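You operate a simulated robot arm through the tools that you are given. There is no shell and no other tool.

Carry out the task below with a simulated robot arm. There is one attempt and no reset: what you move stays moved.

Task
Hoist the blue beam onto the lift table and unhook it.
Fine: wind it up 7 cm or more, land it mid-table, slide the hook back about 10 cm.

It is judged by the outcome, as a careful person would: the job done as asked, and still so three seconds after it is handed in. It fails if anything else is knocked over, pushed out of place, dropped, spilled or broken.

Robot
A 7-joint arm with a four-finger gripper, fixed in place. Base frame: the origin is at the foot of the arm, x ahead of it, y to its left, z up. Readings come in mm, degrees, newtons and seconds.
With the tool pointing down near the work surface it reaches from about 100 to 840 mm from the base axis. Its first joint turns from -69.0 to 172.0 degrees. Payload 3.67 kg.
The TCP is the grasp point between the finger pads, 28 mm short of the fingertips. In the tool frame z runs along the fingers and y along their closing line. Largest opening 112 mm; the body of the gripper starts 73 mm behind the TCP.
Orientation is that of the tool frame in the base frame, as a unit quaternion [x, y, z, w]. With the fingers straight down and closing along the base's y, the tool's x points along the base's -x, its y along +y and its z along -z.

Tools
- The arm moves only by the tool arm_command. Its argument "steps" is one flat list of numbers, 6 for each row, row after row: the shift along the tool's x, y, z in mm, then the turn, a rotation vector about the tool's x, y, z in degrees. In form: [dx, dy, dz, ax, ay, az, dx, dy, dz, ax, ay, az, ...]. A call has 1 to 20 rows; each row shifts and turns the commanded pose from where the row before left it, along the tool's axes as they then stand. "fingers" is the finger opening in mm, from 0 to 112, set as the call begins (left out, the last holds). A row lasts 0.2 s, in which the tool goes at most 50 mm and 8.6 degrees; a call with a longer step from one row to the next is refused whole, and so is a gripper value outside its range. Where a pose cannot be reached the arm comes as near as it can. A force on the tool above 90 N (or 10 N above the force at the start of the call, whichever is more), or a blocked arm, ends the call early, and 0.2 s more pass. The fingers move at their own pace and stop on an object; they squeeze with about 22 N. The grip force told is the motor's: it shows also when the fingers shut on nothing. Time passes only in rows, and 0.2 s behind the last, so rows that do not move let the fingers close. The reply holds the time, the measured pose of the TCP, the force on the tool along the base axes, the opening and the grip force, in the units named above and with some noise, with the torque about the TCP (base axes, N m) and any sound that the robot's microphone picked up.
- Cameras (640 x 400 px; columns grow to the right, rows downward): "scene" is fixed at [49.9, -499.7, 1535.1]; the picture's right is [0.44, -0.90, 0.00], its down [-0.38, -0.19, -0.90] and it looks along [0.81, 0.40, -0.43] (base axes); focal length 315 px, centre (320, 200). "wrist" rides on the gripper at [60, -18, -104] in the tool frame; the picture's right is [0.29, 0.96, 0.00], its down [-0.80, 0.24, -0.55] and it looks along [-0.53, 0.16, 0.83] (tool axes); focal length 234 px, centre (320, 200). There is no depth. A picture from a camera that has moved, and an enlarged one, comes with that camera's place and axes in the base frame and with its lens.
- grab_frame(camera): a new picture of that camera. The clock stands still meanwhile.
- slide_trunk(by): slides the trunk up (or, below 0, down) by that many mm; the arm rides with it, the base frame stays. It gives what a move gives, with no picture.
- enlarge(camera, box): a new picture of the part [left, top, right, bottom] of that camera's present view, enlarged. The clock stands still meanwhile.
- sign_off(): hands the job in; it is judged then, once.

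Places have to be worked out from the pictures, the camera data and where the tool is seen. Open the gripper and draw the arm clear of the work before you hand the job in, unless the task says otherwise.

The tools are called after "Request:" as name(argument=value, ...) on one line, values as JSON. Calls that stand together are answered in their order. arm_command: Moves the arm, as the interface text tells. Its arguments: {"type":"object","properties":{"steps":{"type":"array"},"fingers":{"type":"number"}},"required":["steps"]} The other tools are called the same way: slide_trunk (by) slides the trunk up or down; grab_frame (camera) takes a picture; enlarge (camera, box) takes an enlarged picture of a part of a camera's view; sign_off () hands the job in.

At the start:

```text
time_s: 0.0
position: [682.6, 175.2, 1467.9]
ee_rot: [0.0, 1.0, -0.001, 0.0]
ft_force: [0.2, 0.1, 1.0]
torque: [0.02, 0.03, -0.01]
gripper_width: 111.7
gripper_force: 0.1
trunk travel left (down, up): [-775.0, 65.0]
```

scene: 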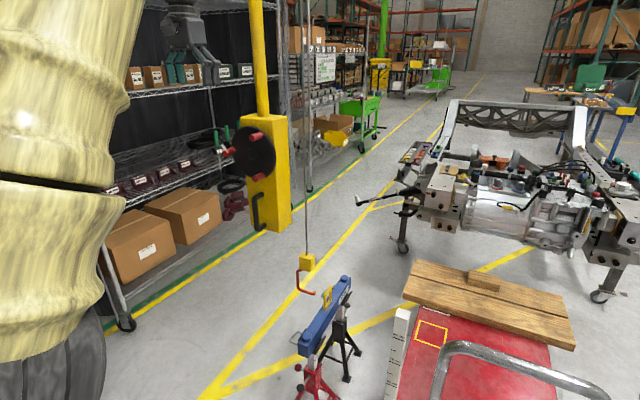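
wrist: 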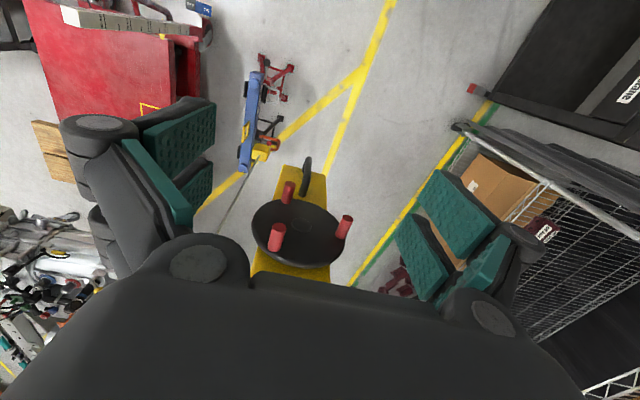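

The scene shows a yellow crane post with a black winch wheel, a hook with a red C-shape near the blue beam, and a red lift table with a marked square. I'll look closer at all of them before moving anything.

Request:
enlarge(camera="scene", box=[200, 0, 360, 100])

Request:
enlarge(camera="scene", box=[200, 100, 360, 240])

Request:
enlarge(camera="scene", box=[260, 240, 420, 400])

Request:
enlarge(camera="scene", box=[370, 240, 640, 400])

Request:
enlarge(camera="wrist", box=[180, 40, 380, 290])

Request:
enlarge(camera="wrist", box=[0, 0, 300, 200])

```text
4.00 times, centred on (280, 50) of scene
camera zoom: at [49.9, -499.7, 1535.1], right [0.44, -0.9, 0.0], down [-0.38, -0.19, -0.9], along [0.81, 0.4, -0.43], focal length 1262 px, centre (480, 800)
```

zoom: 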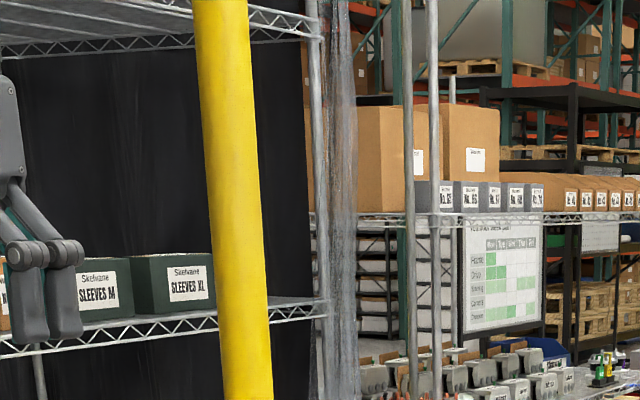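

```text
2.86 times, centred on (280, 170) of scene
camera zoom: at [49.9, -499.7, 1535.1], right [0.44, -0.9, 0.0], down [-0.38, -0.19, -0.9], along [0.81, 0.4, -0.43], focal length 901 px, centre (434, 286)
```

zoom: 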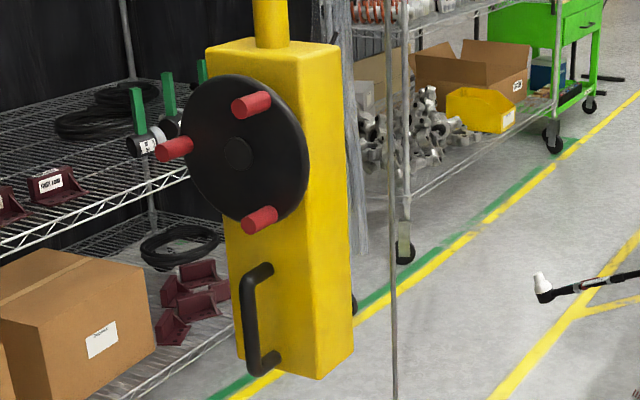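

```text
2.50 times, centred on (340, 320) of scene
camera zoom: at [49.9, -499.7, 1535.1], right [0.44, -0.9, 0.0], down [-0.38, -0.19, -0.9], along [0.81, 0.4, -0.43], focal length 789 px, centre (270, -100)
```

zoom: 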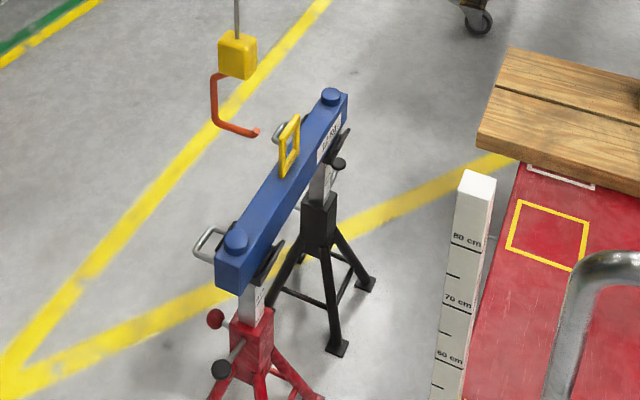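

```text
2.37 times, centred on (505, 320) of scene
camera zoom: at [49.9, -499.7, 1535.1], right [0.44, -0.9, 0.0], down [-0.38, -0.19, -0.9], along [0.81, 0.4, -0.43], focal length 748 px, centre (-118, -84)
```

zoom: 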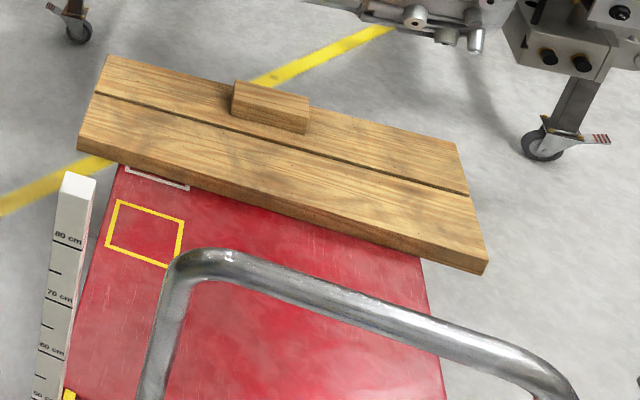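

```text
1.60 times, centred on (280, 165) of wrist
camera zoom: at [622.6, 157.2, 1572.4], right [-0.29, 0.96, 0.0], down [0.8, 0.24, 0.55], along [0.53, 0.16, -0.83], focal length 375 px, centre (384, 256)
```

zoom: 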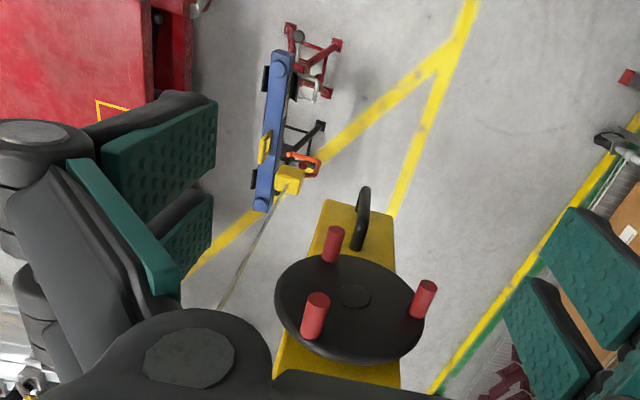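

```text
2.00 times, centred on (150, 100) of wrist
camera zoom: at [622.6, 157.2, 1572.4], right [-0.29, 0.96, 0.0], down [0.8, 0.24, 0.55], along [0.53, 0.16, -0.83], focal length 468 px, centre (660, 400)
```

zoom: 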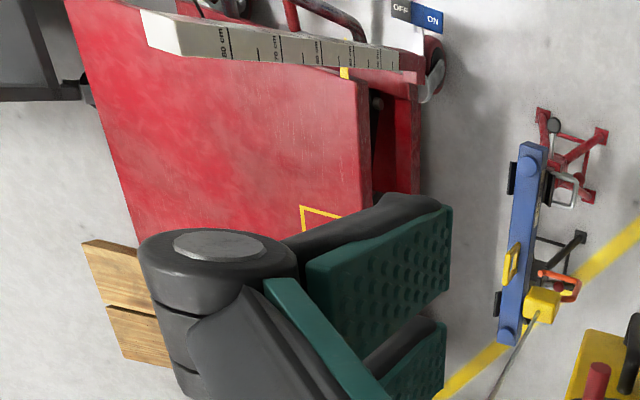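

From triangulating the two views, I put the wheel hub near (914, 202, 1214) facing the robot. The hook block is near (1016, 37, 726) and opens toward -y. The beam runs along x at y≈-62 with its eye near (1022, -60, 560), and the table top is at z≈464 with y from about -435 to -930. The yellow box seems to hang from a pipe as a trolley, with a push handle on it. I'll shift sideways for a better wrist view.

Request:
arm_command(steps=[0, -40, 0, 0, 0, 0, 0, -40, 0, 0, 0, 0, 0, -40, 0, 0, 0, 0, 0, -40, 0, 0, 0, 0, 0, -40, 0, 0, 0, 0, 0, -40, 0, 0, 0, 0])

Request:
grab_frame(camera="wrist")

Request:
grab_frame(camera="scene")

```text
time_s: 1.4
position: [685.0, -67.4, 1465.9]
ee_rot: [0.0, 1.0, 0.001, 0.0]
ft_force: [-0.9, -0.1, 0.1]
torque: [0.05, 0.01, 0.01]
gripper_width: 112.0
gripper_force: 0.1
trunk travel left (down, up): [-775.0, 65.0]
```

```text
taken
camera wrist: at [624.9, -85.1, 1569.4], right [-0.29, 0.96, 0.0], down [0.8, 0.24, 0.55], along [0.53, 0.16, -0.83], focal length 234 px, centre (320, 200)
```

wrist: 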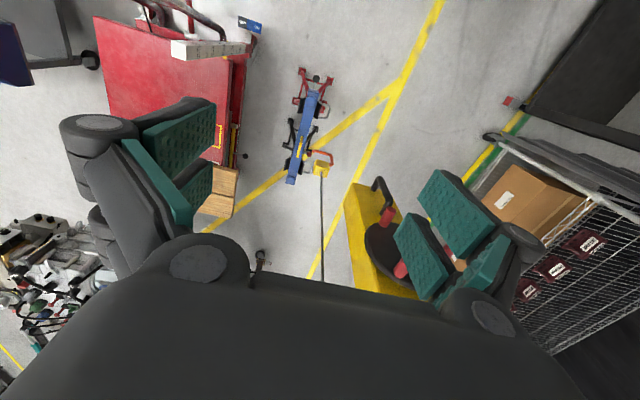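

```text
taken
```

scene: 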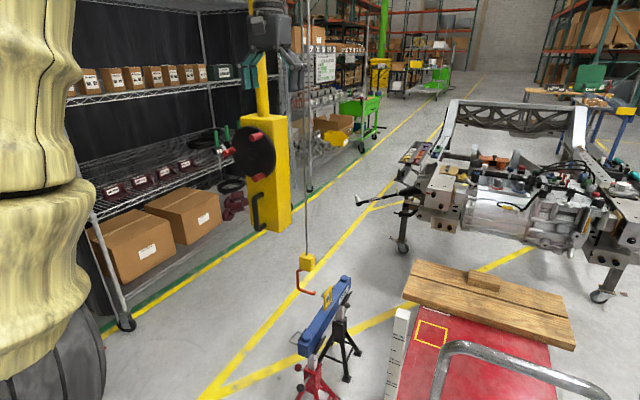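

The view is clear. I'll lower the trunk by 400 mm, with the tool staying well in front of the wheel and cable, to see the hook, eye and stands up close.

Request:
slide_trunk(by=-400)

Request:
grab_frame(camera="wrist")

Request:
enlarge(camera="wrist", box=[240, 60, 400, 200])

Request:
grab_frame(camera="scene")

```text
time_s: 5.2
position: [685.7, -64.5, 1065.4]
ee_rot: [0.0, 1.0, 0.0, 0.0]
ft_force: [-0.5, -0.5, -0.7]
torque: [0.04, -0.01, -0.03]
gripper_width: 112.2
gripper_force: 0.1
trunk travel left (down, up): [-375.0, 465.0]
```

```text
taken
camera wrist: at [625.3, -82.7, 1169.6], right [-0.29, 0.96, 0.0], down [0.8, 0.24, 0.55], along [0.53, 0.16, -0.83], focal length 234 px, centre (320, 200)
```

wrist: 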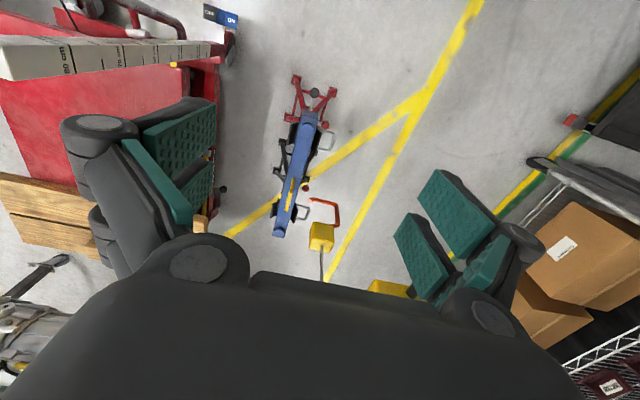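

```text
2.86 times, centred on (320, 130) of wrist
camera zoom: at [625.3, -82.7, 1169.6], right [-0.29, 0.96, 0.0], down [0.8, 0.24, 0.55], along [0.53, 0.16, -0.83], focal length 669 px, centre (320, 400)
```

zoom: 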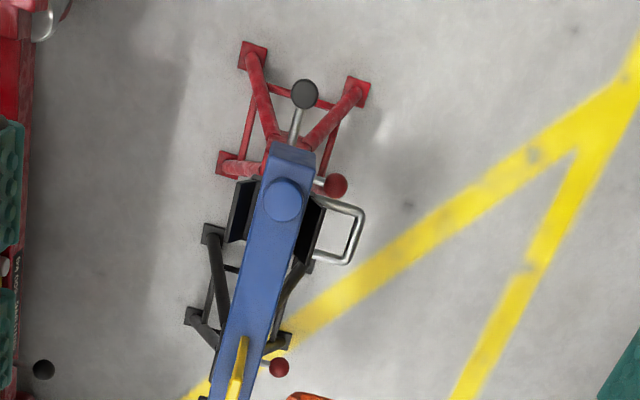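

```text
taken
```

scene: 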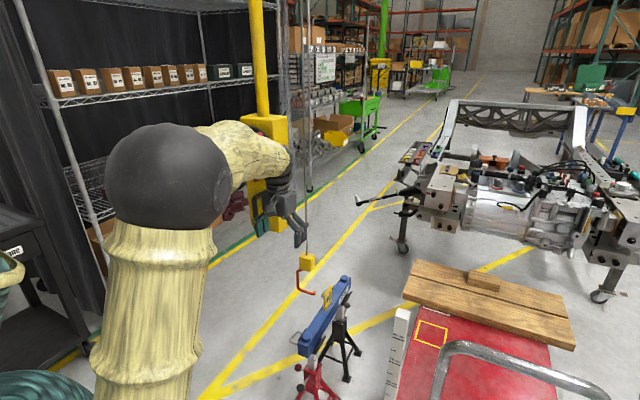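

The hook and eye are now in the wrist view, so I'll zoom in on them.

Request:
enlarge(camera="wrist", box=[260, 160, 360, 260])

Request:
enlarge(camera="scene", box=[280, 240, 370, 330])

Request:
enlarge(camera="wrist", box=[0, 0, 240, 150])

```text
4.00 times, centred on (310, 210) of wrist
camera zoom: at [625.3, -82.7, 1169.6], right [-0.29, 0.96, 0.0], down [0.8, 0.24, 0.55], along [0.53, 0.16, -0.83], focal length 937 px, centre (360, 160)
```

zoom: 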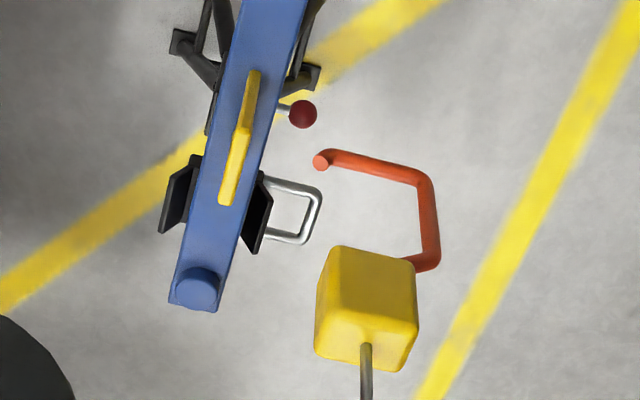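

```text
4.44 times, centred on (325, 285) of scene
camera zoom: at [49.9, -499.7, 1535.1], right [0.44, -0.9, 0.0], down [-0.38, -0.19, -0.9], along [0.81, 0.4, -0.43], focal length 1402 px, centre (298, -178)
```

zoom: 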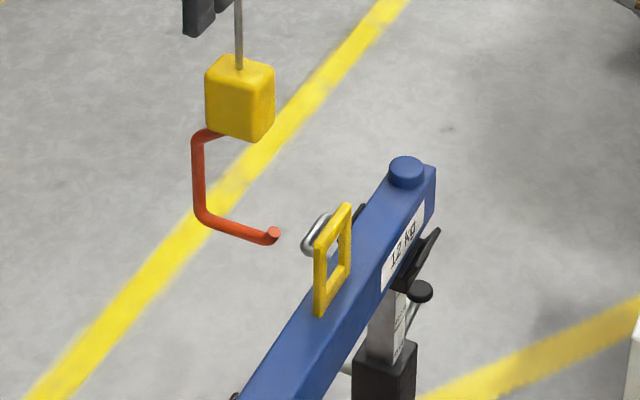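

```text
2.67 times, centred on (120, 75) of wrist
camera zoom: at [625.3, -82.7, 1169.6], right [-0.29, 0.96, 0.0], down [0.8, 0.24, 0.55], along [0.53, 0.16, -0.83], focal length 624 px, centre (853, 533)
```

zoom: 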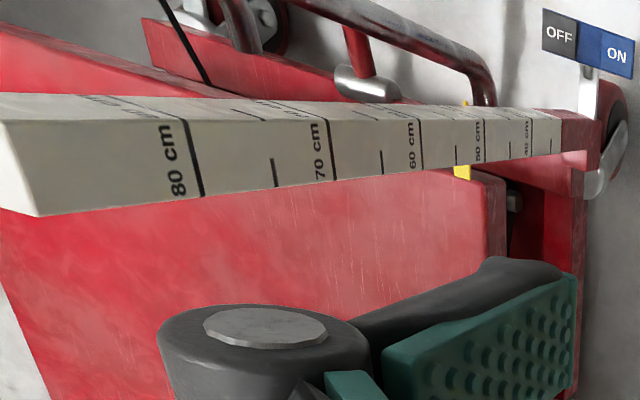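

The tag on the beam reads 12 kg. The hook lip (tip near y≈4, z≈550) already lines up in height and x with the eye (x≈1021, y≈-60, hole z≈520–575), so a push of about 100 mm in -y should engage it. First I want a look at the table, ruler and cart handle, so I'll raise the trunk and move toward -y.

Request:
slide_trunk(by=300)

Request:
arm_command(steps=[0, -45, 0, 0, 0, 0, 0, -45, 0, 0, 0, 0, 0, -45, 0, 0, 0, 0, 0, -45, 0, 0, 0, 0, 0, -45, 0, 0, 0, 0, 0, -45, 0, 0, 0, 0, 0, -45, 0, 0, 0, 0, 0, -45, 0, 0, 0, 0, 0, -45, 0, 0, 0, 0, 0, -45, 0, 0, 0, 0])

Request:
grab_frame(camera="wrist")

Request:
grab_frame(camera="scene")

```text
time_s: 8.2
position: [684.5, -64.7, 1364.5]
ee_rot: [0.0, 1.0, 0.0, -0.001]
ft_force: [0.1, -0.6, 0.1]
torque: [0.05, 0.01, -0.02]
gripper_width: 112.0
gripper_force: 0.1
trunk travel left (down, up): [-675.0, 165.0]
```

```text
time_s: 10.4
position: [684.8, -514.4, 1362.8]
ee_rot: [0.0, 1.0, 0.001, 0.0]
ft_force: [0.3, -0.4, 0.3]
torque: [0.08, 0.01, 0.03]
gripper_width: 112.3
gripper_force: 0.0
trunk travel left (down, up): [-675.0, 165.0]
```

```text
taken
camera wrist: at [625.3, -533.2, 1467.5], right [-0.29, 0.96, 0.0], down [0.8, 0.24, 0.55], along [0.53, 0.16, -0.83], focal length 234 px, centre (320, 200)
```

wrist: 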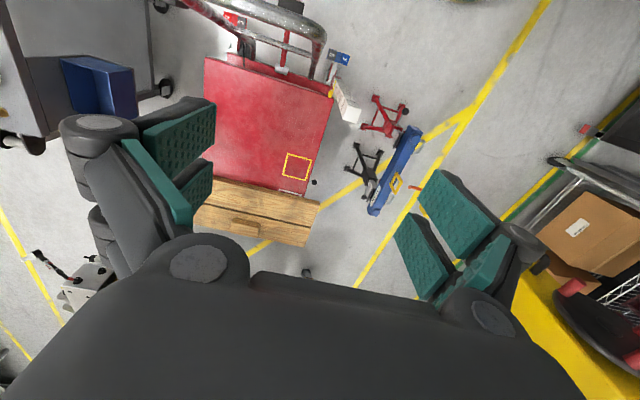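

```text
taken
```

scene: 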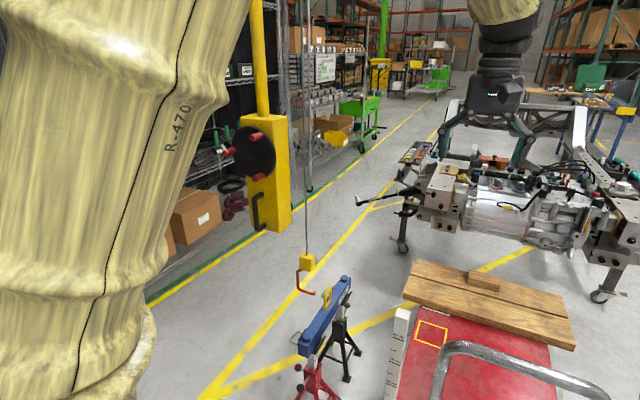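

From here the table top spans roughly x 780–1240 and y -925 to -430, with the board lying past x≈1240. The ruler is near (731, -422) and the beam covers x≈793–1224, so clearances along x are tight. I'll zoom in for detail.

Request:
enlarge(camera="wrist", box=[180, 140, 340, 260])

Request:
enlarge(camera="wrist", box=[180, 0, 380, 130])

Request:
enlarge(camera="wrist", box=[330, 80, 450, 230])

```text
3.33 times, centred on (260, 200) of wrist
camera zoom: at [625.3, -533.2, 1467.5], right [-0.29, 0.96, 0.0], down [0.8, 0.24, 0.55], along [0.53, 0.16, -0.83], focal length 781 px, centre (520, 200)
```

zoom: 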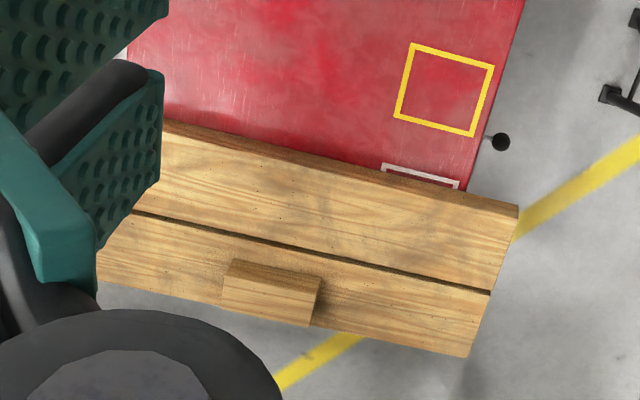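

```text
3.08 times, centred on (280, 65) of wrist
camera zoom: at [625.3, -533.2, 1467.5], right [-0.29, 0.96, 0.0], down [0.8, 0.24, 0.55], along [0.53, 0.16, -0.83], focal length 720 px, centre (443, 615)
```

zoom: 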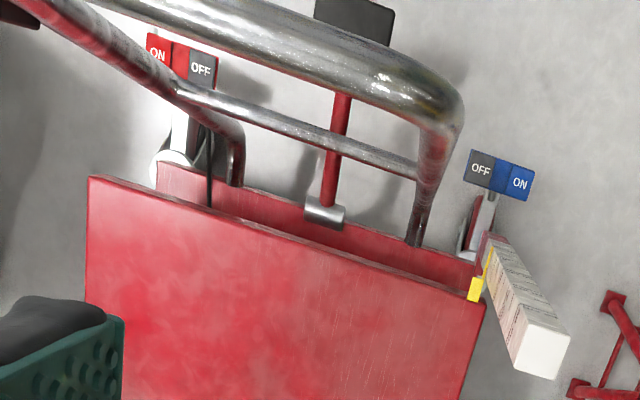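

```text
2.67 times, centred on (390, 155) of wrist
camera zoom: at [625.3, -533.2, 1467.5], right [-0.29, 0.96, 0.0], down [0.8, 0.24, 0.55], along [0.53, 0.16, -0.83], focal length 624 px, centre (133, 320)
```

zoom: 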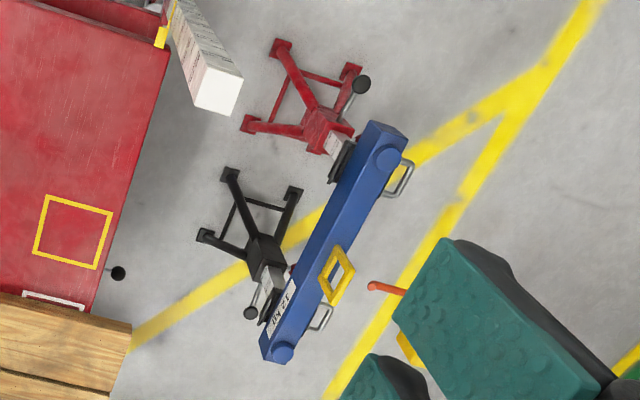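

The board's near edge is at about x 1258–1280 and the cart's push handle at x≈610, z≈965, y<-530. The beam's lane is therefore clear, with about 35 mm at each end. Next I'll turn the tool to point forward while returning toward the crane, which also lets the wrist camera look up at the rail.

Request:
arm_command(steps=[0, 40, 0, 0, -8.2, 0, 0, 40, 0, 0, -8.2, 0, 0, 40, 0, 0, -8.2, 0, 0, 40, 0, 0, -8.2, 0, 0, 40, 0, 0, -8.2, 0, 0, 40, 0, 0, -8.2, 0, 0, 40, 0, 0, -8.2, 0, 0, 40, 0, 0, -8.2, 0, 0, 40, 0, 0, -8.2, 0, 0, 40, 0, 0, -8.2, 0, 0, 40, 0, 0, -8, 0])

Request:
grab_frame(camera="wrist")

Request:
grab_frame(camera="scene")

```text
time_s: 13.0
position: [746.5, -234.6, 1375.9]
ee_rot: [0.024, 0.726, 0.051, 0.686]
ft_force: [0.8, -0.8, 0.2]
torque: [-0.01, -0.04, 0.0]
gripper_width: 112.0
gripper_force: 0.1
out of reach, approached as far as the arm can: row 6, 7, 8, 9, 10, 11
trunk travel left (down, up): [-675.0, 165.0]
stopped in row 11: the arm was blocked; the commanded pose is now the measured one
```

```text
taken
camera wrist: at [639.8, -251.1, 1319.8], right [-0.05, 0.98, -0.18], down [-0.51, 0.13, 0.85], along [0.86, 0.14, 0.5], focal length 234 px, centre (320, 200)
```

wrist: 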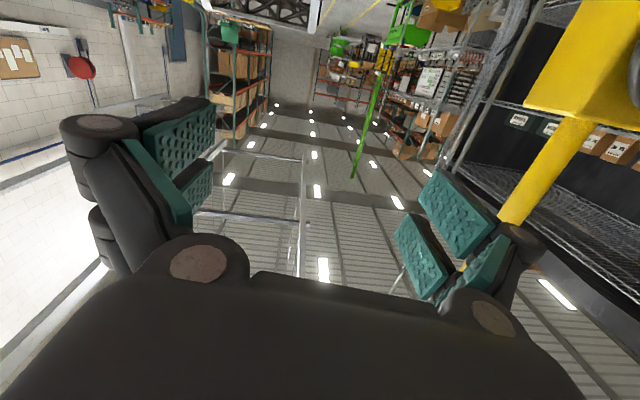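

```text
taken
```

scene: 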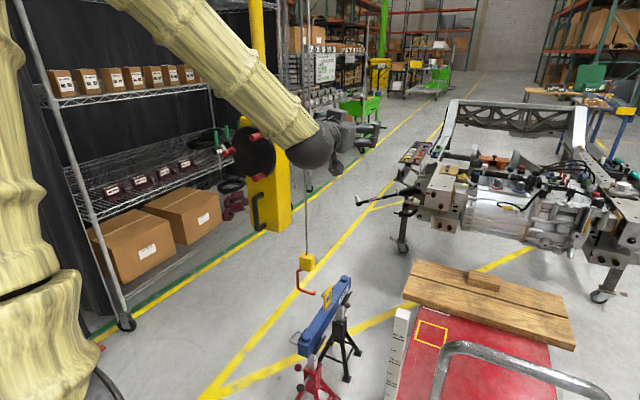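

The tool now points forward at (746, -235, 1376), but the arm hit a limit because the shoulder sits high relative to the tool. I'll lower the trunk by 300 and raise the tool relative to it to find a better posture.

Request:
slide_trunk(by=-250)

Request:
arm_command(steps=[-30, 0, 0, 0, 0, 0, -30, 0, 0, 0, 0, 0, -30, 0, 0, 0, 0, 0, -30, 0, 0, 0, 0, 0, -30, 0, 0, 0, 0, 0])

Request:
grab_frame(camera="scene")

Request:
grab_frame(camera="wrist")

```text
time_s: 15.6
position: [747.0, -235.4, 1125.7]
ee_rot: [0.024, 0.725, 0.049, 0.686]
ft_force: [-0.3, -0.3, 0.1]
torque: [0.0, -0.03, 0.0]
gripper_width: 112.1
gripper_force: 0.1
trunk travel left (down, up): [-425.0, 415.0]
```

```text
time_s: 17.0
position: [782.3, -311.4, 1247.5]
ee_rot: [0.066, 0.723, 0.081, 0.683]
ft_force: [0.8, -1.0, 0.9]
torque: [0.03, 0.01, 0.02]
gripper_width: 112.2
gripper_force: 0.0
out of reach, approached as far as the arm can: row 2, 3, 4, 5
trunk travel left (down, up): [-425.0, 415.0]
stopped in row 5: the arm was blocked; the commanded pose is now the measured one
```

```text
taken
```

scene: 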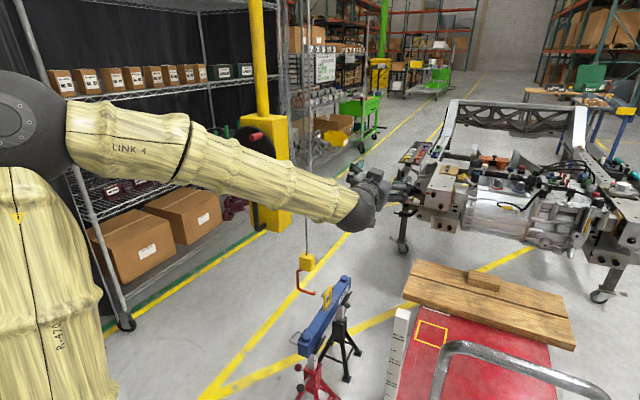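

```text
taken
camera wrist: at [675.8, -320.0, 1191.6], right [-0.03, 1.0, -0.08], down [-0.51, 0.06, 0.86], along [0.86, 0.07, 0.51], focal length 234 px, centre (320, 200)
```

wrist: 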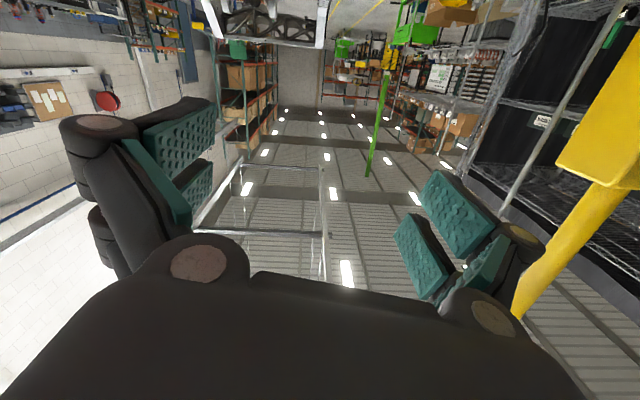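

The drift suggests the wrist cannot pass straight relative to the forearm, so the tool must stay bent downward. I'll pitch the tool about 45° down (workable for the knobs and handle), remove the small roll, and move back toward y≈0.

Request:
arm_command(steps=[0, 0, 0, 0, 8, 0, 0, 0, 0, 0, 8, 0, 0, 0, 0, 0, 8, 0, 0, 0, 0, 0, 8, 0, 0, 0, 0, 0, 8, 0, 0, 0, 0, 4.1, 0, -4.4, 0, 0, 0, 4.1, 0, -4.4, 0, 40, 0, 0, 0, 0, 0, 40, 0, 0, 0, 0, 0, 40, 0, 0, 0, 0, 0, 40, 0, 0, 0, 0, 0, 40, 0, 0, 0, 0, 0, 40, 0, 0, 0, 0])

Request:
grab_frame(camera="scene")

Request:
grab_frame(camera="wrist")

```text
time_s: 20.0
position: [842.3, -134.4, 1220.4]
ee_rot: [0.025, 0.925, 0.044, 0.377]
ft_force: [0.1, 0.9, 0.4]
torque: [0.0, 0.01, 0.04]
gripper_width: 112.1
gripper_force: 0.1
out of reach, approached as far as the arm can: row 9, 10, 11, 12, 13
trunk travel left (down, up): [-425.0, 415.0]
stopped in row 13: the arm was blocked; the commanded pose is now the measured one
```

```text
taken
```

scene: 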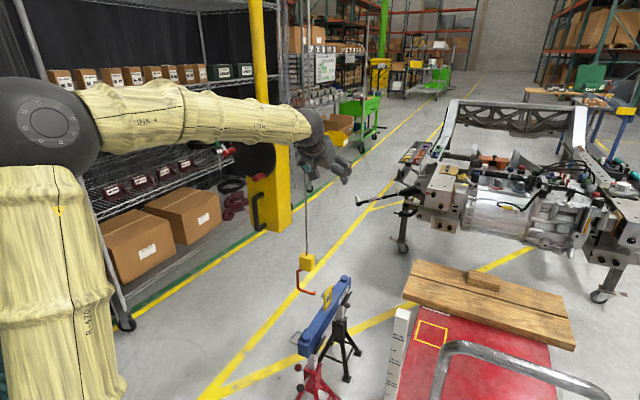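

```text
taken
camera wrist: at [726.1, -153.6, 1250.8], right [-0.19, 0.98, -0.1], down [0.19, 0.14, 0.97], along [0.96, 0.17, -0.21], focal length 234 px, centre (320, 200)
```

wrist: 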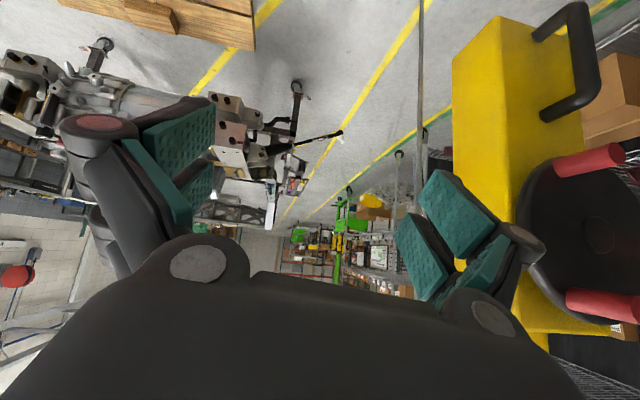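

The readings suggest the limit comes from working too close in, since the arm settled further out at x=842 with a 45° pitch. I'll lower the trunk by 200 and raise the tool to compensate, so the forearm slopes up and the wrist gets more freedom.

Request:
slide_trunk(by=-200)

Request:
arm_command(steps=[-28, 0, -28, 0, 0, 0, -28, 0, -28, 0, 0, 0, -28, 0, -28, 0, 0, 0, -28, 0, -28, 0, 0, 0, -28, 0, -28, 0, 0, 0])

Request:
grab_frame(camera="scene")

```text
time_s: 22.2
position: [843.0, -132.8, 1020.9]
ee_rot: [0.024, 0.925, 0.043, 0.377]
ft_force: [0.3, -0.8, -0.2]
torque: [0.01, 0.0, 0.0]
gripper_width: 111.8
gripper_force: 0.0
trunk travel left (down, up): [-225.0, 615.0]
```

```text
time_s: 23.4
position: [842.2, -148.5, 1217.9]
ee_rot: [0.022, 0.925, 0.042, 0.377]
ft_force: [-0.7, -1.0, -0.5]
torque: [0.0, -0.02, -0.01]
gripper_width: 112.0
gripper_force: 0.0
trunk travel left (down, up): [-225.0, 615.0]
```

```text
taken
```

scene: 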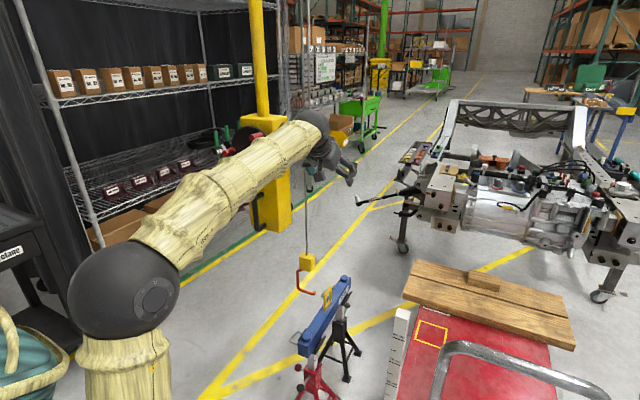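

No limit warnings now. From two views I place the handle bar near (922, 217, 955), vertical and about 140 mm long. I'll drop the trunk to its bottom, remove the 5° roll, flatten the pitch to about 25° and back off a little to view the handle squarely.

Request:
slide_trunk(by=-225)

Request:
arm_command(steps=[0, 0, 0, 3.8, 0, -3.8, 0, 0, -30, 0, -5, 0, 0, 30, -20, 0, -5, 0, 0, 40, 0, 0, -5, 0, 0, 40, 0, 0, -5, 0, 0, 40, 0, 0, 0, 0])

Request:
grab_frame(camera="wrist")

Request:
grab_frame(camera="scene")

```text
time_s: 25.8
position: [843.7, -148.5, 992.4]
ee_rot: [0.022, 0.925, 0.043, 0.377]
ft_force: [0.1, -0.2, -0.7]
torque: [-0.01, -0.03, 0.0]
gripper_width: 112.0
gripper_force: 0.0
trunk travel left (down, up): [0.0, 840.0]
```

```text
time_s: 27.4
position: [884.4, -76.9, 1022.8]
ee_rot: [0.043, 0.857, 0.034, 0.512]
ft_force: [0.4, 0.9, -0.6]
torque: [-0.03, -0.02, -0.02]
gripper_width: 112.0
gripper_force: 0.1
out of reach, approached as far as the arm can: row 3, 4, 5
trunk travel left (down, up): [0.0, 840.0]
stopped in row 6: the arm was blocked; the commanded pose is now the measured one
```

```text
taken
camera wrist: at [763.9, -89.3, 1017.8], right [-0.1, 0.98, -0.16], down [-0.1, 0.15, 0.98], along [0.99, 0.11, 0.09], focal length 234 px, centre (320, 200)
```

wrist: 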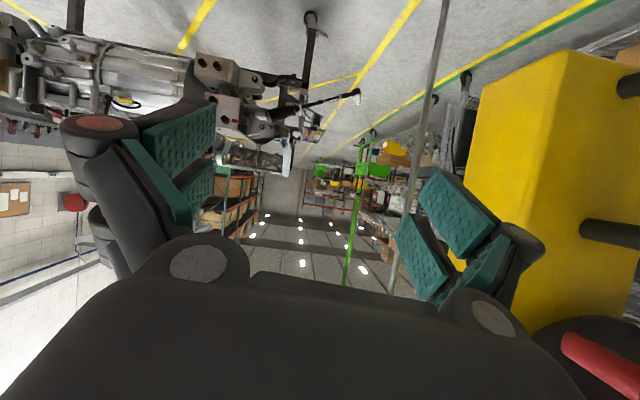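

```text
taken
```

scene: 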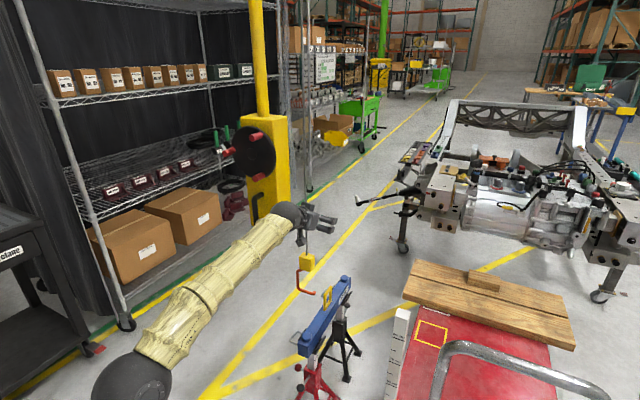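

The box's front face is at about x=974 with y 142–272 and its bottom at z≈860, so the handle bar is centred near y≈207–217. A flat pitch isn't available this low, so I'll use 45° down, square up the roll and yaw, and move in front of the handle while staying short of it.

Request:
arm_command(steps=[0, 0, 0, 0.9, 0, -6.2, 0, 0, 0, 0, 8.4, 0, 0, 0, 0, 0, 8.4, 0, 29, 0, 15, 0, 0, 0, 29, 0, 16, 0, 0, 0, 0, 40, 0, 0, 0, 0, 0, 40, 0, 0, 0, 0, 0, 40, 0, 0, 0, 0, 0, 40, 0, 0, 0, 0])

Request:
grab_frame(camera="wrist")

```text
time_s: 29.6
position: [870.8, 44.2, 982.4]
ee_rot: [0.022, 0.922, 0.023, 0.385]
ft_force: [0.0, -0.3, 0.6]
torque: [0.03, -0.03, 0.01]
gripper_width: 112.0
gripper_force: 0.0
trunk travel left (down, up): [0.0, 840.0]
stopped in row 9: the arm was blocked; the commanded pose is now the measured one
```

```text
taken
camera wrist: at [754.5, 27.2, 1011.8], right [-0.18, 0.97, -0.15], down [0.17, 0.18, 0.97], along [0.97, 0.15, -0.2], focal length 234 px, centre (320, 200)
```

wrist: 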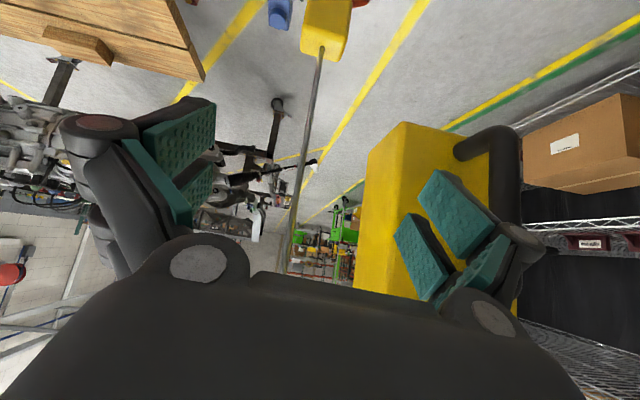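

The arm was blocked in the last row with almost no tool force, so I'll check the scene for contact anywhere along the arm.

Request:
grab_frame(camera="scene")

Request:
enlarge(camera="wrist", box=[340, 80, 640, 320])

```text
taken
```

scene: 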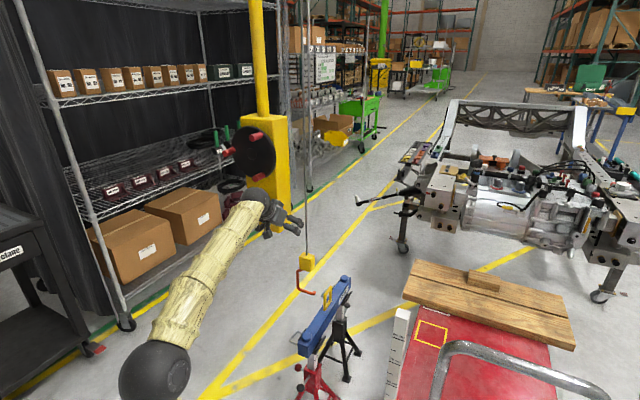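

```text
1.67 times, centred on (490, 200) of wrist
camera zoom: at [754.5, 27.2, 1011.8], right [-0.18, 0.97, -0.15], down [0.17, 0.18, 0.97], along [0.97, 0.15, -0.2], focal length 390 px, centre (37, 200)
```

zoom: 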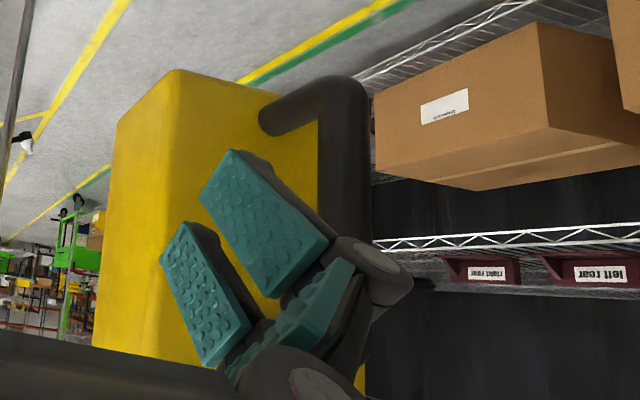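

No contact is visible and the finger is still about 90 mm short of the handle (bar near (922, 213)). I'll retry the +y motion in smaller rows.

Request:
arm_command(steps=[0, 20, 0, 0, 0, 0, 0, 20, 0, 0, 0, 0, 0, 20, 0, 0, 0, 0])

```text
time_s: 30.6
position: [865.3, 67.9, 1018.8]
ee_rot: [0.036, 0.917, 0.046, 0.394]
ft_force: [0.7, 0.8, 0.1]
torque: [0.02, 0.03, -0.01]
gripper_width: 111.9
gripper_force: 0.1
trunk travel left (down, up): [0.0, 840.0]
stopped in row 3: the arm was blocked; the commanded pose is now the measured one
```

The tool rose instead of moving sideways, which looks like a joint limit in this low-trunk posture. I'll raise the trunk by 150 and bring the tool back down to compare.

Request:
slide_trunk(by=150)

Request:
arm_command(steps=[0, 0, 0, 1.5, 0, -3, 21, 0, 21, 0, 0, 0, 21, 0, 21, 0, 0, 0, 21, 0, 21, 0, 0, 0, 21, 0, 21, 0, 0, 0, 21, 0, 21, 0, 0, 0])

Request:
grab_frame(camera="scene")

```text
time_s: 32.3
position: [866.3, 70.0, 1168.6]
ee_rot: [0.036, 0.917, 0.047, 0.394]
ft_force: [0.2, -0.9, -0.1]
torque: [0.01, -0.02, 0.0]
gripper_width: 111.8
gripper_force: 0.0
trunk travel left (down, up): [-150.0, 690.0]
```

```text
time_s: 33.9
position: [877.9, 53.1, 1021.6]
ee_rot: [0.033, 0.92, 0.036, 0.39]
ft_force: [0.1, -0.4, -0.1]
torque: [0.02, 0.0, -0.03]
gripper_width: 112.2
gripper_force: 0.0
trunk travel left (down, up): [-150.0, 690.0]
stopped in row 6: the arm was blocked; the commanded pose is now the measured one
```

```text
taken
```

scene: 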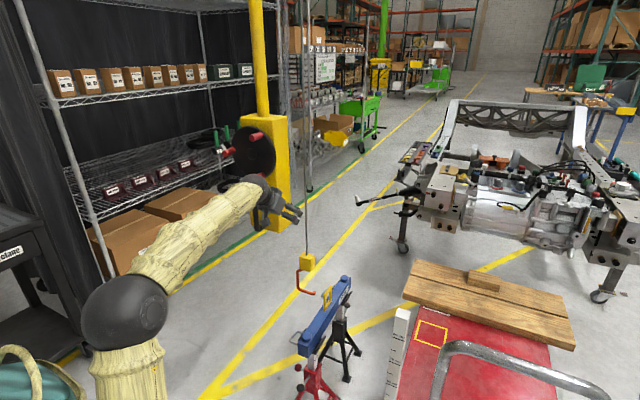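

It's still blocked, so the arm's internal posture has drifted into a limit. I'll retract to a comfortable tool-down pose near the starting column, then re-approach from there.

Request:
arm_command(steps=[21, -6, -21, 0, 7.5, 0, 23.8, -6, -18.3, 0, 7.5, 0, 26, -6, -15, 0, 7.5, 0, 27.7, 0, -11.5, 0, 7.5, 0, 29, 0, -7.8, 0, 7.5, 0, 29.7, 0, -3.9, 0, 7.5, 0])

Request:
grab_frame(camera="scene")

```text
time_s: 35.3
position: [695.6, 43.4, 1015.8]
ee_rot: [0.017, 0.999, 0.044, 0.008]
ft_force: [-0.4, 0.3, 0.5]
torque: [-0.02, -0.01, 0.01]
gripper_width: 112.1
gripper_force: 0.1
trunk travel left (down, up): [-150.0, 690.0]
```

```text
taken
```

scene: 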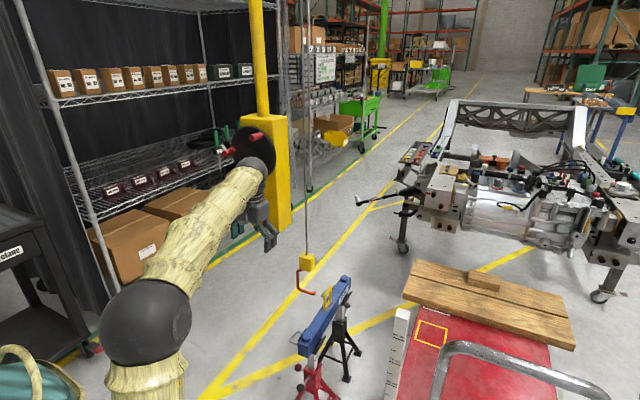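

Posture is good again with the tool down at (696, 43, 1016). Now I'll move to y≈170 with the tool yawed about 13° to face radially outward, then pitch it up to 45° while easing forward.

Request:
arm_command(steps=[0, 32, 0, 5, 0, -1.9, 0, 32, 0, 0, 0, -6.5, 0, 32, 0, 0, 0, -6.5, 0, 32, 0, 0, 0, 0, -22, 0, 0, 0, -7.5, 0, -21.8, 0, 2.9, 0, -7.5, 0, -21.3, 0, 5.7, 0, -7.5, 0, -20.3, 0, 8.4, 0, -7.5, 0, -19, 0, 11, 0, -7.5, 0, -17.5, 0, 13.4, 0, -7.5, 0])

Request:
grab_frame(camera="wrist")

Request:
grab_frame(camera="scene")

```text
time_s: 37.5
position: [824.5, 185.1, 1025.0]
ee_rot: [-0.094, 0.916, 0.058, 0.386]
ft_force: [-0.2, 0.3, 1.1]
torque: [0.02, 0.03, 0.01]
gripper_width: 111.7
gripper_force: 0.1
trunk travel left (down, up): [-150.0, 690.0]
```

```text
taken
camera wrist: at [714.7, 140.2, 1055.0], right [-0.4, 0.9, -0.18], down [0.11, 0.24, 0.97], along [0.91, 0.37, -0.19], focal length 234 px, centre (320, 200)
```

wrist: 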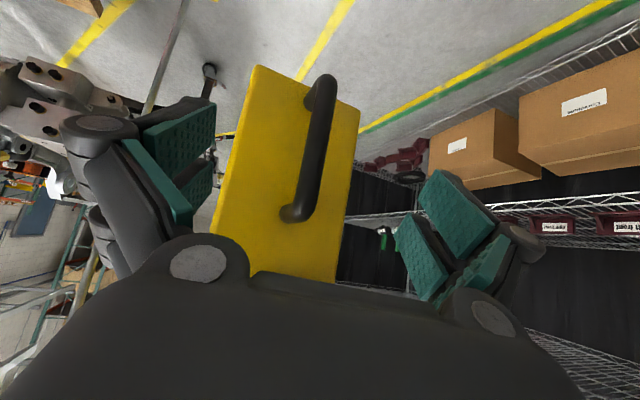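

```text
taken
```

scene: 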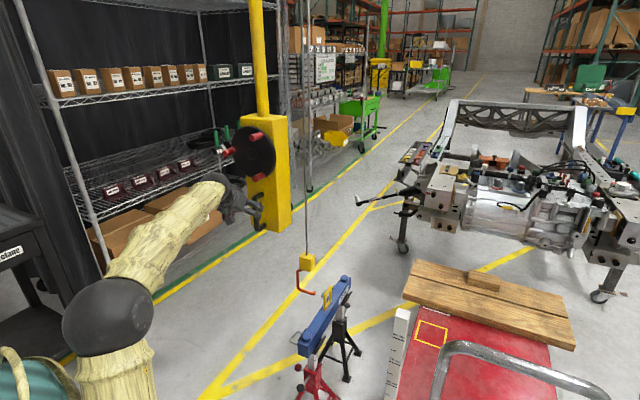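

The posture works and the handle is in view. The bar runs about z 900–1034 at y≈199, x≈905–920. I'll lower to z≈965 and move up to it with the open fingers straddling the bar, stopping a little short to check.

Request:
arm_command(steps=[21.5, -1, 21, 0, 0, 0, 21.5, -1, 21, 0, 0, 0, -14, -1, 16, 0, 0, 0, -14, -1, 16, 0, 0, 0, -10, -1, 12, 0, 0, 0])

Request:
grab_frame(camera="wrist")

Request:
enlarge(camera="scene", box=[200, 120, 320, 260])

```text
time_s: 38.9
position: [877.5, 169.0, 1005.6]
ee_rot: [-0.08, 0.909, 0.073, 0.402]
ft_force: [0.5, -0.4, 1.0]
torque: [0.03, 0.02, 0.0]
gripper_width: 111.8
gripper_force: 0.0
trunk travel left (down, up): [-150.0, 690.0]
stopped in row 5: the arm was blocked; the commanded pose is now the measured one
```

```text
taken
camera wrist: at [766.0, 125.9, 1030.1], right [-0.39, 0.91, -0.15], down [0.08, 0.19, 0.98], along [0.92, 0.37, -0.15], focal length 234 px, centre (320, 200)
```

wrist: 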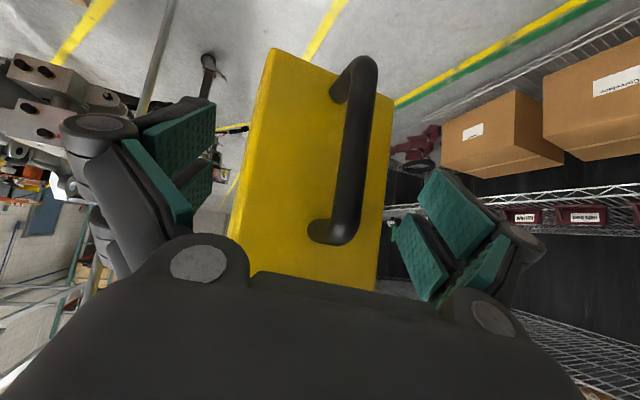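

```text
2.86 times, centred on (260, 190) of scene
camera zoom: at [49.9, -499.7, 1535.1], right [0.44, -0.9, 0.0], down [-0.38, -0.19, -0.9], along [0.81, 0.4, -0.43], focal length 901 px, centre (491, 229)
```

zoom: 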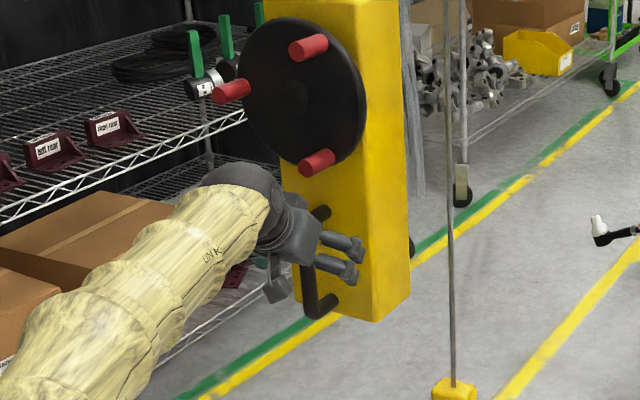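

It was blocked again with no tool force and no reach warning, so something upstream may be the cause. I'll look at the whole arm.

Request:
grab_frame(camera="scene")

Request:
enlarge(camera="scene", box=[0, 230, 200, 400])

```text
taken
```

scene: 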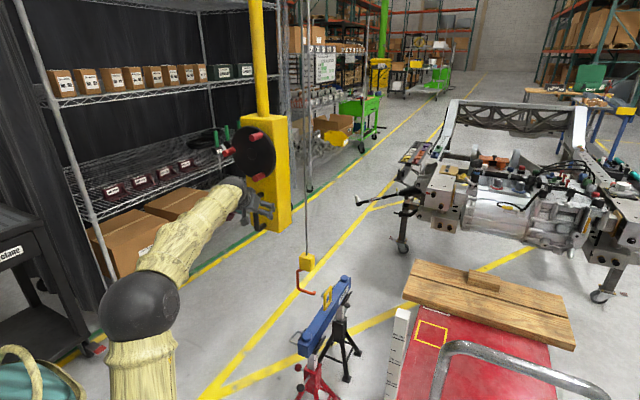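

```text
2.35 times, centred on (100, 315) of scene
camera zoom: at [49.9, -499.7, 1535.1], right [0.44, -0.9, 0.0], down [-0.38, -0.19, -0.9], along [0.81, 0.4, -0.43], focal length 742 px, centre (838, -71)
```

zoom: 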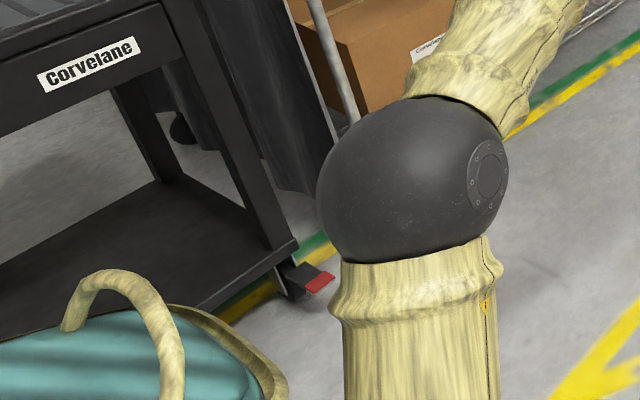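

The elbow shifted during the stall, which suggests the IK was near a wrist-bend limit: the tool needs more bend relative to the forearm. I'll back up to the last good pose, steepen the pitch a bit, then lower the trunk and raise the tool relative to it so the forearm slopes up more.

Request:
arm_command(steps=[15, 13, -19, 0, 0, -5, 15, 13, -19, 0, 5, 0, 0, 0, 0, 0, 0, 0])

Request:
slide_trunk(by=-150)

Request:
arm_command(steps=[-25, 0, -27, 0, 0, 0, -25, 0, -27, 0, 0, 0, 0, 0, 0, 0, 0, 0])

Request:
grab_frame(camera="scene")

Request:
grab_frame(camera="wrist")

```text
time_s: 39.7
position: [825.0, 188.2, 1005.8]
ee_rot: [-0.124, 0.922, 0.049, 0.363]
ft_force: [-0.4, 0.0, 0.6]
torque: [-0.01, 0.03, 0.01]
gripper_width: 111.8
gripper_force: 0.0
trunk travel left (down, up): [-150.0, 690.0]
```

```text
time_s: 41.5
position: [824.2, 187.0, 856.8]
ee_rot: [-0.123, 0.922, 0.048, 0.364]
ft_force: [-0.6, 0.2, 0.5]
torque: [0.01, 0.0, 0.01]
gripper_width: 111.8
gripper_force: 0.1
trunk travel left (down, up): [0.0, 840.0]
```

```text
time_s: 42.2
position: [825.7, 187.6, 933.1]
ee_rot: [-0.124, 0.922, 0.048, 0.364]
ft_force: [-0.2, 0.3, 0.6]
torque: [0.01, 0.0, 0.02]
gripper_width: 112.1
gripper_force: 0.1
trunk travel left (down, up): [0.0, 840.0]
```

```text
taken
```

scene: 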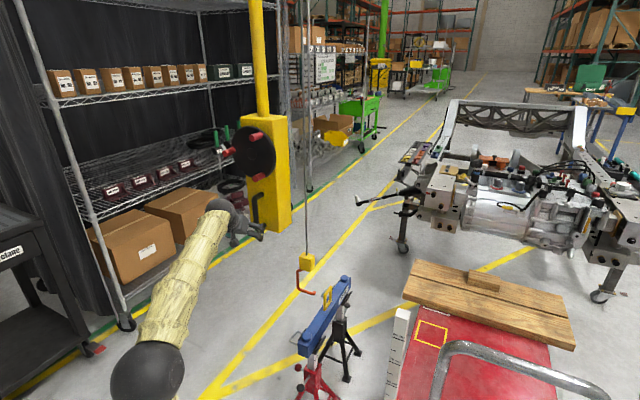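

```text
taken
camera wrist: at [718.8, 140.2, 967.3], right [-0.46, 0.87, -0.2], down [0.13, 0.29, 0.95], along [0.88, 0.41, -0.25], focal length 234 px, centre (320, 200)
```

wrist: 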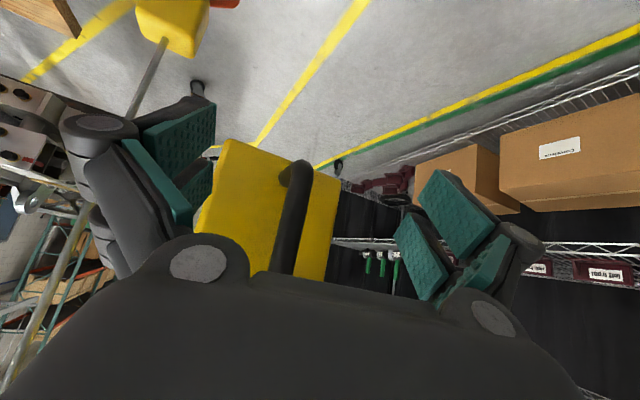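

That worked with no limit, and the handle bar now resolves to (922, 205), z 887–1032. I'll advance to (920, 205, 945) so the open fingers straddle it.

Request:
arm_command(steps=[-15.6, -1.7, 11.2, 0, 0, 0, -15.6, -1.7, 11.2, 0, 0, 0, -15.6, -1.7, 11.2, 0, 0, 0, -15.6, -1.7, 11.2, 0, 0, 0, -13, -1.5, 10, 0, 0, 0])

Request:
grab_frame(camera="wrist")

Request:
enlarge(camera="scene", box=[200, 120, 320, 260])

```text
time_s: 43.6
position: [920.4, 149.3, 982.4]
ee_rot: [-0.098, 0.917, 0.072, 0.379]
ft_force: [-2.6, 2.2, -0.2]
torque: [-0.07, 0.01, 0.21]
gripper_width: 112.1
gripper_force: 0.0
trunk travel left (down, up): [0.0, 840.0]
stopped in row 5: the arm was blocked; the commanded pose is now the measured one
```

```text
taken
camera wrist: at [812.2, 102.7, 1013.1], right [-0.42, 0.89, -0.15], down [0.12, 0.22, 0.97], along [0.9, 0.39, -0.2], focal length 234 px, centre (320, 200)
```

wrist: 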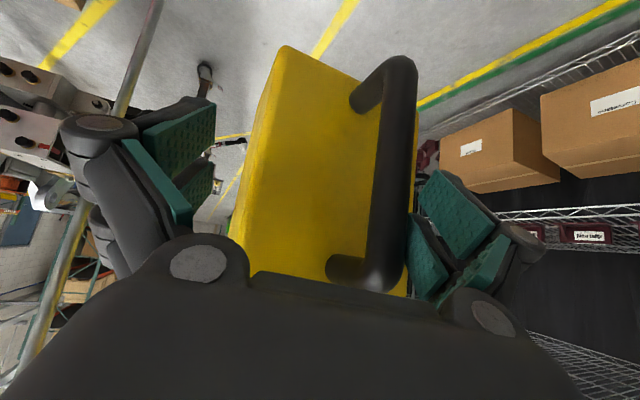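

```text
2.86 times, centred on (260, 190) of scene
camera zoom: at [49.9, -499.7, 1535.1], right [0.44, -0.9, 0.0], down [-0.38, -0.19, -0.9], along [0.81, 0.4, -0.43], focal length 901 px, centre (491, 229)
```

zoom: 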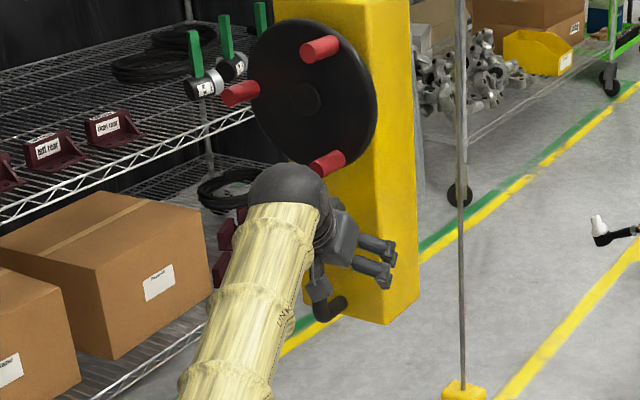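

The right finger now touches the handle's +y side with about 2 N, and the whole crane moved around 15 mm in -y, so the trolley slides easily. The bar is between my fingers. Before sliding further I'll check the hook's alignment with the eye.

Request:
enlarge(camera="scene", box=[280, 240, 370, 330])

Request:
grab_frame(camera="scene")

```text
4.44 times, centred on (325, 285) of scene
camera zoom: at [49.9, -499.7, 1535.1], right [0.44, -0.9, 0.0], down [-0.38, -0.19, -0.9], along [0.81, 0.4, -0.43], focal length 1402 px, centre (298, -178)
```

zoom: 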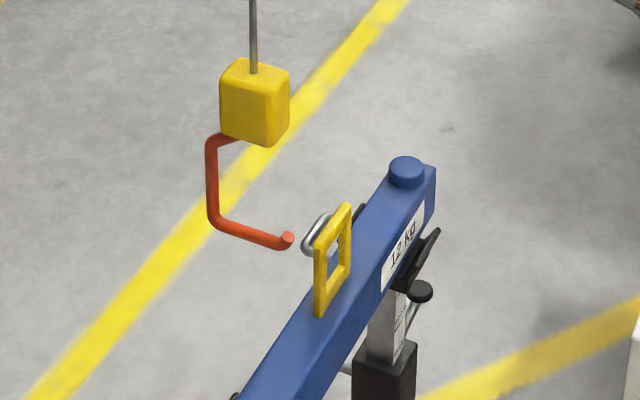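

```text
taken
```

scene: 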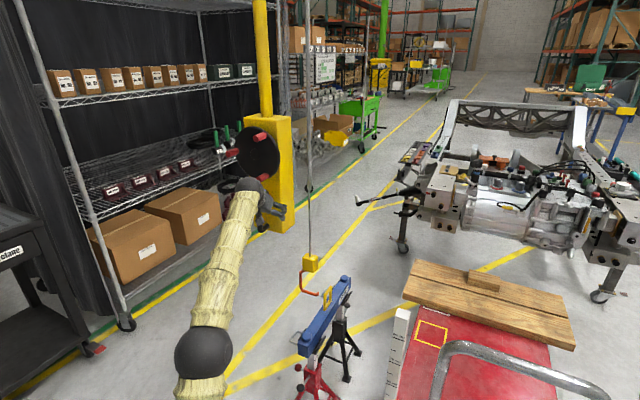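

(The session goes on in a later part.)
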